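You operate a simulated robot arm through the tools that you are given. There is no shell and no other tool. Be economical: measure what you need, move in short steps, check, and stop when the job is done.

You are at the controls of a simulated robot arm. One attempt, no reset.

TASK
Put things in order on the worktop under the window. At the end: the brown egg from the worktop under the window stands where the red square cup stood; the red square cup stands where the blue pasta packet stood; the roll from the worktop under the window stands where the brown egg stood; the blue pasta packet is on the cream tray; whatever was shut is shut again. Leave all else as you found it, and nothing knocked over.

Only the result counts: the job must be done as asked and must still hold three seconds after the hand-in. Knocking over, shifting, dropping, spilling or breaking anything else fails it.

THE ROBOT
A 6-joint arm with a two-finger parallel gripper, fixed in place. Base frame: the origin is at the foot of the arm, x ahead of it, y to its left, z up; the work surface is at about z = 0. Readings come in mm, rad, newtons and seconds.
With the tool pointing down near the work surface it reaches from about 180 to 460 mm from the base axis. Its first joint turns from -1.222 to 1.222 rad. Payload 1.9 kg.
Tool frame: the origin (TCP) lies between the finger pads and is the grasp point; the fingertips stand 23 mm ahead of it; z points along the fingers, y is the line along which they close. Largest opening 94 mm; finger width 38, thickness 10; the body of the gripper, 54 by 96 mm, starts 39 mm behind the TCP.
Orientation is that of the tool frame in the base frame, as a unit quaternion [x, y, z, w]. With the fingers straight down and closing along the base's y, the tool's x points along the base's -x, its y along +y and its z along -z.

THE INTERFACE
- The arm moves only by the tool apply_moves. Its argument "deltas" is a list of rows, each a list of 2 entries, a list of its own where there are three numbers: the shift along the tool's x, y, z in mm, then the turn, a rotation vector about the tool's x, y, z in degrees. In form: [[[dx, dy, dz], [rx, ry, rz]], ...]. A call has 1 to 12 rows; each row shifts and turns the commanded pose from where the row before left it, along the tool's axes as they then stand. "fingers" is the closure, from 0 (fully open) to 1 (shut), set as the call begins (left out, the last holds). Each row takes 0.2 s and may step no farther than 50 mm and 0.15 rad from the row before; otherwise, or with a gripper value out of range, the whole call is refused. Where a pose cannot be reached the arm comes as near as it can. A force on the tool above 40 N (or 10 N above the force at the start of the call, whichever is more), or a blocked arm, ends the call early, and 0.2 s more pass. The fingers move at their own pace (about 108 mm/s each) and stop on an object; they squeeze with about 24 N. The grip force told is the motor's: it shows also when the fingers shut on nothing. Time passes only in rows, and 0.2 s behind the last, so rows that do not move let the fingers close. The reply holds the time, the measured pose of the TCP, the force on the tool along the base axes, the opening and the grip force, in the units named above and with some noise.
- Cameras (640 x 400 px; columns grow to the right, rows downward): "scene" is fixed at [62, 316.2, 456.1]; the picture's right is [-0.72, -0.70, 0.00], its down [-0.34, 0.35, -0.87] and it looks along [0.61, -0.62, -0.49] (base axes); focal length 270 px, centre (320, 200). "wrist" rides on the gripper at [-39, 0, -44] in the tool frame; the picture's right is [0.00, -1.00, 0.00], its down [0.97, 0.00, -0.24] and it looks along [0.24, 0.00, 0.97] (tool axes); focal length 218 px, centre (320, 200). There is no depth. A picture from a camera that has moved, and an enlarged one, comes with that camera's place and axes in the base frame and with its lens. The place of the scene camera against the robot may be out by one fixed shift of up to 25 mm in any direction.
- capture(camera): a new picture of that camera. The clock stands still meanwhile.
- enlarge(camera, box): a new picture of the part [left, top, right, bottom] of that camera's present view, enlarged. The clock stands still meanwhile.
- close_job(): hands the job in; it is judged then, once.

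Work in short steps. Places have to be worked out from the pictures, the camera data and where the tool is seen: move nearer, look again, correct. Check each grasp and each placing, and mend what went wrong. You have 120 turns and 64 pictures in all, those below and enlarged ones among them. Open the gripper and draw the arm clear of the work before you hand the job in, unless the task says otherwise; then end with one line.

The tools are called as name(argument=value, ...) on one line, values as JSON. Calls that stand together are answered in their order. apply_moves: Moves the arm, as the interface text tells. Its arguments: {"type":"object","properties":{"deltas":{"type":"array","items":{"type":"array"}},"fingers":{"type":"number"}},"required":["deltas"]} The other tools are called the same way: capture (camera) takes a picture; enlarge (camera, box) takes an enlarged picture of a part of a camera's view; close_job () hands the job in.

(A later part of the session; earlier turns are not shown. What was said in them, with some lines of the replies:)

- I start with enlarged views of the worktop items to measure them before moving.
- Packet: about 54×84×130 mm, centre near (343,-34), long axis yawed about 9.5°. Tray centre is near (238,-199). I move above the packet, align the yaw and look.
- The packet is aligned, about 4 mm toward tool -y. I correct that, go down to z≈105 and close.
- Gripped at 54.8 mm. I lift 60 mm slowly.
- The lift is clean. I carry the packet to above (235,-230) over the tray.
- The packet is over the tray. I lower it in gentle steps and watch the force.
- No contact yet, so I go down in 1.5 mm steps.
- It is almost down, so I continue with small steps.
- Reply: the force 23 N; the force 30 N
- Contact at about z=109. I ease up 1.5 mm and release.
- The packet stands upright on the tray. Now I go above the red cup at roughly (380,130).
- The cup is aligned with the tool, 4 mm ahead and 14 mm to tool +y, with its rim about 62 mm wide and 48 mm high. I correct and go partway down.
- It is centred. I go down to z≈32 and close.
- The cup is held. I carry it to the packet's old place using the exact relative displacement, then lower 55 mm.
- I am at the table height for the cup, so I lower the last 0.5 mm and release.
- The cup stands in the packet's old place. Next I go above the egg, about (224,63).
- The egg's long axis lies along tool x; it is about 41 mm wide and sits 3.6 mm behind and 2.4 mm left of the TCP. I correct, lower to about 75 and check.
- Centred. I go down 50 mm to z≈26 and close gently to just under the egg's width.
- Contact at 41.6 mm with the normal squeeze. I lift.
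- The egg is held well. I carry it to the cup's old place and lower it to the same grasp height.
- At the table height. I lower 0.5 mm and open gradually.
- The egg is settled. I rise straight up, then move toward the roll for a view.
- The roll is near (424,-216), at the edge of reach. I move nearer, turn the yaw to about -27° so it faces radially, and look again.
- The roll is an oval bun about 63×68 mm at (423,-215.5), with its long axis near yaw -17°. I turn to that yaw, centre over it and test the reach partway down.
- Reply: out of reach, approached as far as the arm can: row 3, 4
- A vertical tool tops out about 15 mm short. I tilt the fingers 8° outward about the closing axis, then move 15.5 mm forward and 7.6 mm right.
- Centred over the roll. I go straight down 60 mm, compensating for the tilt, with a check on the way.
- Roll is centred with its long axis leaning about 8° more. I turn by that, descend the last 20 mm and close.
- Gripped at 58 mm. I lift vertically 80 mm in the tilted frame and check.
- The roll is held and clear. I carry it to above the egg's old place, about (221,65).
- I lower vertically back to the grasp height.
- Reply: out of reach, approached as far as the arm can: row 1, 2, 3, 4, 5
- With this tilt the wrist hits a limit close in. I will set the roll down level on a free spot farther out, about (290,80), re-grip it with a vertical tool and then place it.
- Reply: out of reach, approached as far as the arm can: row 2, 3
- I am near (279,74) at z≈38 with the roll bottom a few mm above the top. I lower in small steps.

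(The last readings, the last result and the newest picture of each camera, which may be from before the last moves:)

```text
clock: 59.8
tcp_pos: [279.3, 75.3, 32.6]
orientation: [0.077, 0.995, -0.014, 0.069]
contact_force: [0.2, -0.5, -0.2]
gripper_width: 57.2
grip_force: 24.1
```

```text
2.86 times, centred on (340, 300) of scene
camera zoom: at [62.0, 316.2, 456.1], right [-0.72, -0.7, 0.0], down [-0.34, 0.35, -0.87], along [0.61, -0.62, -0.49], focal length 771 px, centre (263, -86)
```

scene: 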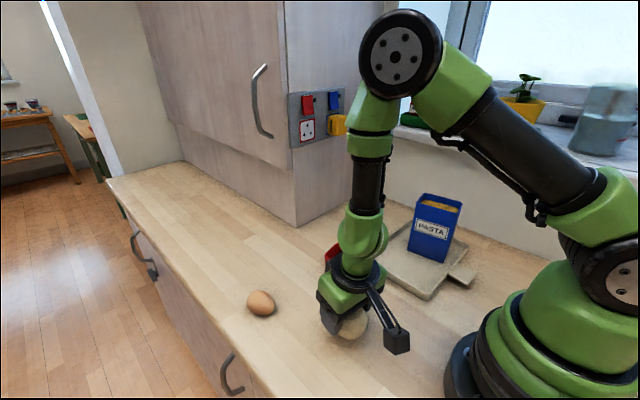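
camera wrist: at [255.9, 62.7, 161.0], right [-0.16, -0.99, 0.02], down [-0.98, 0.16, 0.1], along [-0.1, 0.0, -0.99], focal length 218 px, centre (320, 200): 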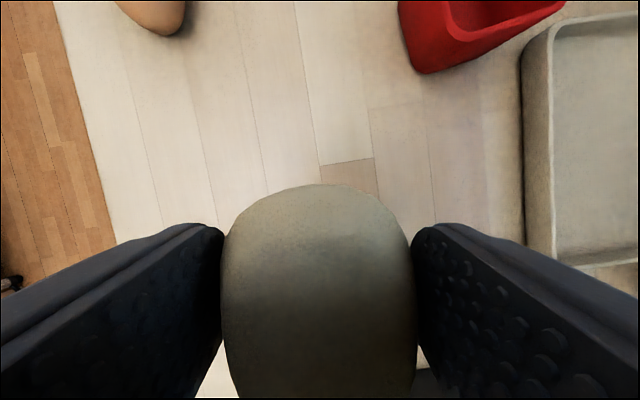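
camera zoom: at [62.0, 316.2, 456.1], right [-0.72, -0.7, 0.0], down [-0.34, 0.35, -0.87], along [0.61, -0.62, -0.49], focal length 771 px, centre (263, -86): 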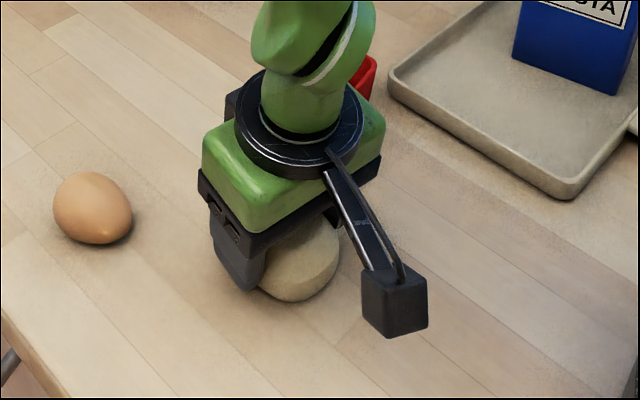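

About 1–2 mm remain, so I step down until contact.

apply_moves(deltas=[[[0.1, 0, 1], [0, 0, 0]], [[0, 0, 0], [0, 0, 0]]])

apply_moves(deltas=[[[0.1, 0, 1], [0, 0, 0]], [[0, 0, 0], [0, 0, 0]]])

```text
clock: 60.4
tcp_pos: [278.0, 76.0, 32.8]
orientation: [0.078, 0.994, -0.014, 0.069]
contact_force: [0.7, 0.7, -0.1]
gripper_width: 56.7
grip_force: 23.8
```

```text
clock: 61.0
tcp_pos: [279.0, 76.9, 31.2]
orientation: [0.078, 0.994, -0.015, 0.069]
contact_force: [-6.6, -1.4, 15.9]
gripper_width: 57.3
grip_force: 23.8
```

Contact. I release, then rise straight up.

apply_moves(deltas=[[[0, 0, 0], [0, 0, 0]], [[0, 0, 0], [0, 0, 0]], [[0, 0, 0], [0, 0, 0]]], fingers=0)

apply_moves(deltas=[[[-2.1, -0.3, -14.8], [0, 0, 0]], [[-4.2, -0.5, -29.6], [0, 0, 0]], [[-2.1, -0.3, -14.8], [0, 0, 0]], [[0, 0, 0], [0, 4, 0]], [[0, 0, 0], [0, 4, 0]], [[0, 0, 0], [0, 0, 0]]])

capture(camera="wrist")

```text
clock: 61.8
tcp_pos: [279.9, 74.1, 31.2]
orientation: [0.078, 0.995, -0.014, 0.068]
contact_force: [0.1, -0.6, 0.1]
gripper_width: 93.8
grip_force: 0.1
```

```text
clock: 63.2
tcp_pos: [280.9, 74.7, 90.1]
orientation: [0.079, 0.997, -0.009, -0.001]
contact_force: [0.0, -0.5, -0.5]
gripper_width: 94.3
grip_force: 0.0
```

```text
29 pictures are left
camera wrist: at [321.1, 70.8, 135.4], right [-0.16, -0.99, 0.02], down [-0.96, 0.16, 0.24], along [-0.24, 0.02, -0.97], focal length 218 px, centre (320, 200)
```

wrist: 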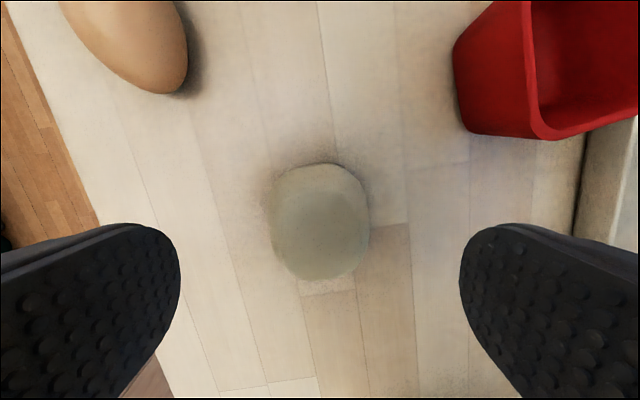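

The roll sits upright, 4 mm behind the TCP. I correct that and a residual 1° roll of the tool, go down vertically and grip.

apply_moves(deltas=[[[4, 0, 0], [-1, 0, 0]], [[0, 0, 25], [0, 0, 0]], [[0, 0, 25], [0, 0, 0]], [[0, 0, 11], [0, 0, 0]], [[0, 0, 0], [0, 0, 0]]])

apply_moves(deltas=[[[0, 0, 0], [0, 0, 0]], [[0, 0, 0], [0, 0, 0]], [[0, 0, 0], [0, 0, 0]]], fingers=1)

apply_moves(deltas=[[[0, 0, -8], [0, 0, 0]], [[0, 0, -12], [0, 0, 0]], [[0, 0, -10], [0, 0, 0]], [[0, 0, 0], [0, 0, 0]]])

capture(camera="wrist")

```text
clock: 64.4
tcp_pos: [275.3, 77.8, 30.9]
orientation: [0.079, 0.997, 0.0, 0.0]
contact_force: [0.1, 0.3, 0.6]
gripper_width: 94.0
grip_force: 0.1
```

```text
clock: 65.2
tcp_pos: [275.4, 76.0, 30.3]
orientation: [0.078, 0.997, 0.0, -0.001]
contact_force: [0.0, -0.3, 0.3]
gripper_width: 56.9
grip_force: 24.3
```

```text
clock: 66.2
tcp_pos: [274.5, 76.2, 58.2]
orientation: [0.079, 0.997, 0.001, 0.0]
contact_force: [0.0, 0.4, -0.4]
gripper_width: 56.5
grip_force: 23.7
```

```text
28 pictures are left
camera wrist: at [316.1, 70.8, 105.1], right [-0.16, -0.99, 0.0], down [-0.96, 0.15, 0.24], along [-0.24, 0.04, -0.97], focal length 218 px, centre (320, 200)
```

wrist: 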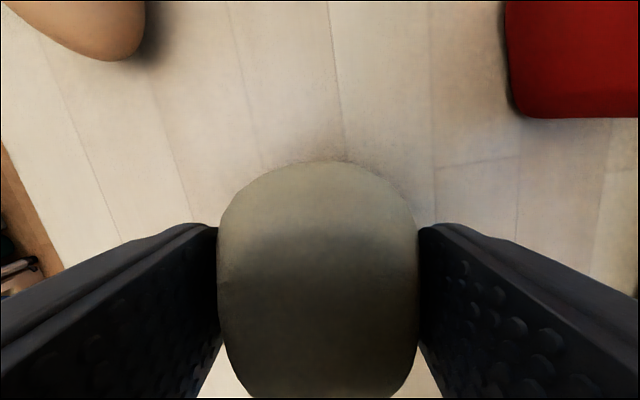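

Held level. I move to the egg's old spot, a tool shift of (52.5,-20), then lower 28 mm.

apply_moves(deltas=[[[10, -4, 0], [0, 0, 0]], [[17, -6.5, 0], [0, 0, 0]], [[17, -6.5, 0], [0, 0, 0]], [[8.5, -3, 0], [0, 0, 0]], [[0, 0, 0], [0, 0, 0]]])

apply_moves(deltas=[[[0, 0, 12], [0, 0, 0]], [[0, 0, 10], [0, 0, 0]], [[0, 0, 5], [0, 0, 0]], [[0, 0, 2], [0, 0, 0]], [[0, 0, 0], [0, 0, 0]]])

```text
clock: 67.4
tcp_pos: [219.7, 64.5, 60.2]
orientation: [0.078, 0.997, 0.0, 0.0]
contact_force: [0.5, -0.2, -0.4]
gripper_width: 56.4
grip_force: 24.5
```

```text
clock: 68.6
tcp_pos: [221.1, 63.0, 30.4]
orientation: [0.079, 0.997, 0.0, 0.0]
contact_force: [-4.1, -1.1, 21.8]
gripper_width: 56.0
grip_force: 24.5
```

In contact at the right place. I release and rise.

apply_moves(deltas=[[[0, 0, 0], [0, 0, 0]], [[0, 0, 0], [0, 0, 0]], [[0, 0, 0], [0, 0, 0]]], fingers=0)

apply_moves(deltas=[[[0, 0, -15], [0, 0, 0]], [[0, 0, -30], [0, 0, 0]], [[0, 0, -45], [0, 0, 0]], [[0, 0, 0], [0, 0, 0]]])

capture(camera="wrist")

```text
clock: 69.4
tcp_pos: [219.4, 63.5, 30.2]
orientation: [0.078, 0.997, 0.0, -0.001]
contact_force: [-0.1, 0.3, 0.1]
gripper_width: 93.9
grip_force: 0.1
```

```text
clock: 70.4
tcp_pos: [220.4, 66.7, 121.2]
orientation: [0.078, 0.997, 0.0, -0.001]
contact_force: [-0.7, 0.2, 0.2]
gripper_width: 94.1
grip_force: 0.0
```

```text
27 pictures are left
camera wrist: at [261.1, 60.4, 166.1], right [-0.16, -0.99, 0.0], down [-0.96, 0.15, 0.24], along [-0.24, 0.04, -0.97], focal length 218 px, centre (320, 200)
```

wrist: 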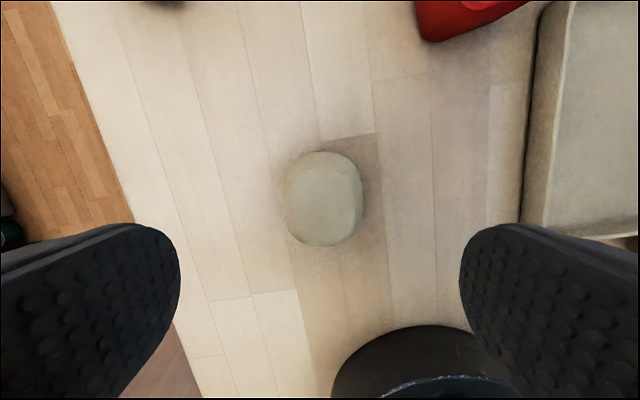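

The roll stands in the egg's old place. I withdraw to a high central pose and check everything.

apply_moves(deltas=[[[0, 0, -40], [0, 0, 0]], [[0, 0, -45], [0, 0, 0]], [[-15, -25, -40], [0, 0, 0]], [[-20, -30, -30], [0, 0, 0]], [[-20, -30, -10], [0, 0, 0]], [[-20, -30, 0], [0, 0, 0]], [[0, -30, 0], [0, 0, 0]], [[0, -30, 0], [0, 0, 0]], [[0, 0, 0], [0, 0, 0]]])

capture(camera="scene")

capture(camera="wrist")

```text
clock: 72.4
tcp_pos: [270.1, -121.2, 283.5]
orientation: [0.079, 0.997, 0.0, 0.0]
contact_force: [0.1, 0.2, 0.0]
gripper_width: 94.1
grip_force: 0.0
```

```text
26 pictures are left
```

scene: 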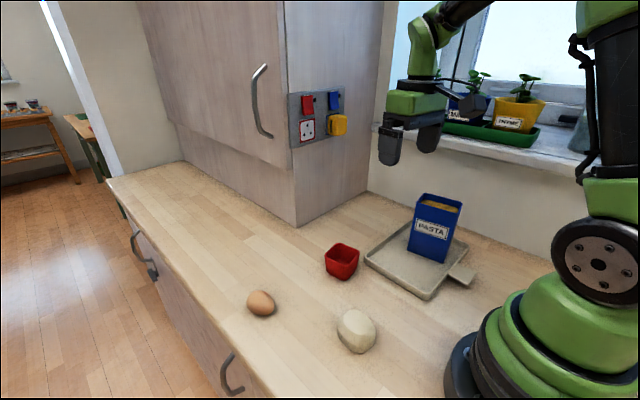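

```text
25 pictures are left
camera wrist: at [310.8, -126.5, 328.5], right [-0.16, -0.99, 0.0], down [-0.96, 0.15, 0.24], along [-0.24, 0.04, -0.97], focal length 218 px, centre (320, 200)
```

wrist: 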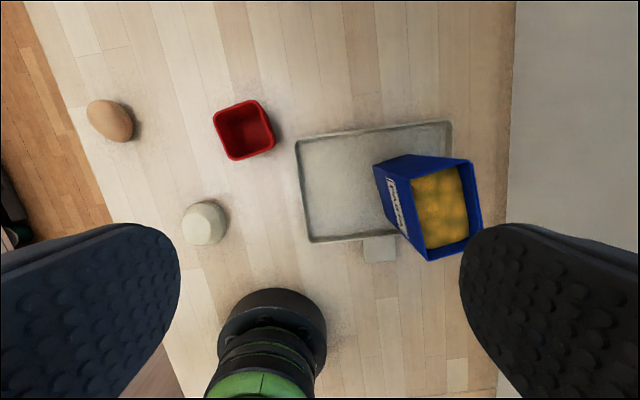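

All four items stand where asked, upright. The gripper is open and clear and no door was touched, so I hand in.

close_job()

```text
The job is handed in.
```

The job is handed in: the egg is where the red cup stood, the cup where the pasta packet stood, the roll where the egg stood and the packet on the cream tray; all are upright, and I opened nothing.
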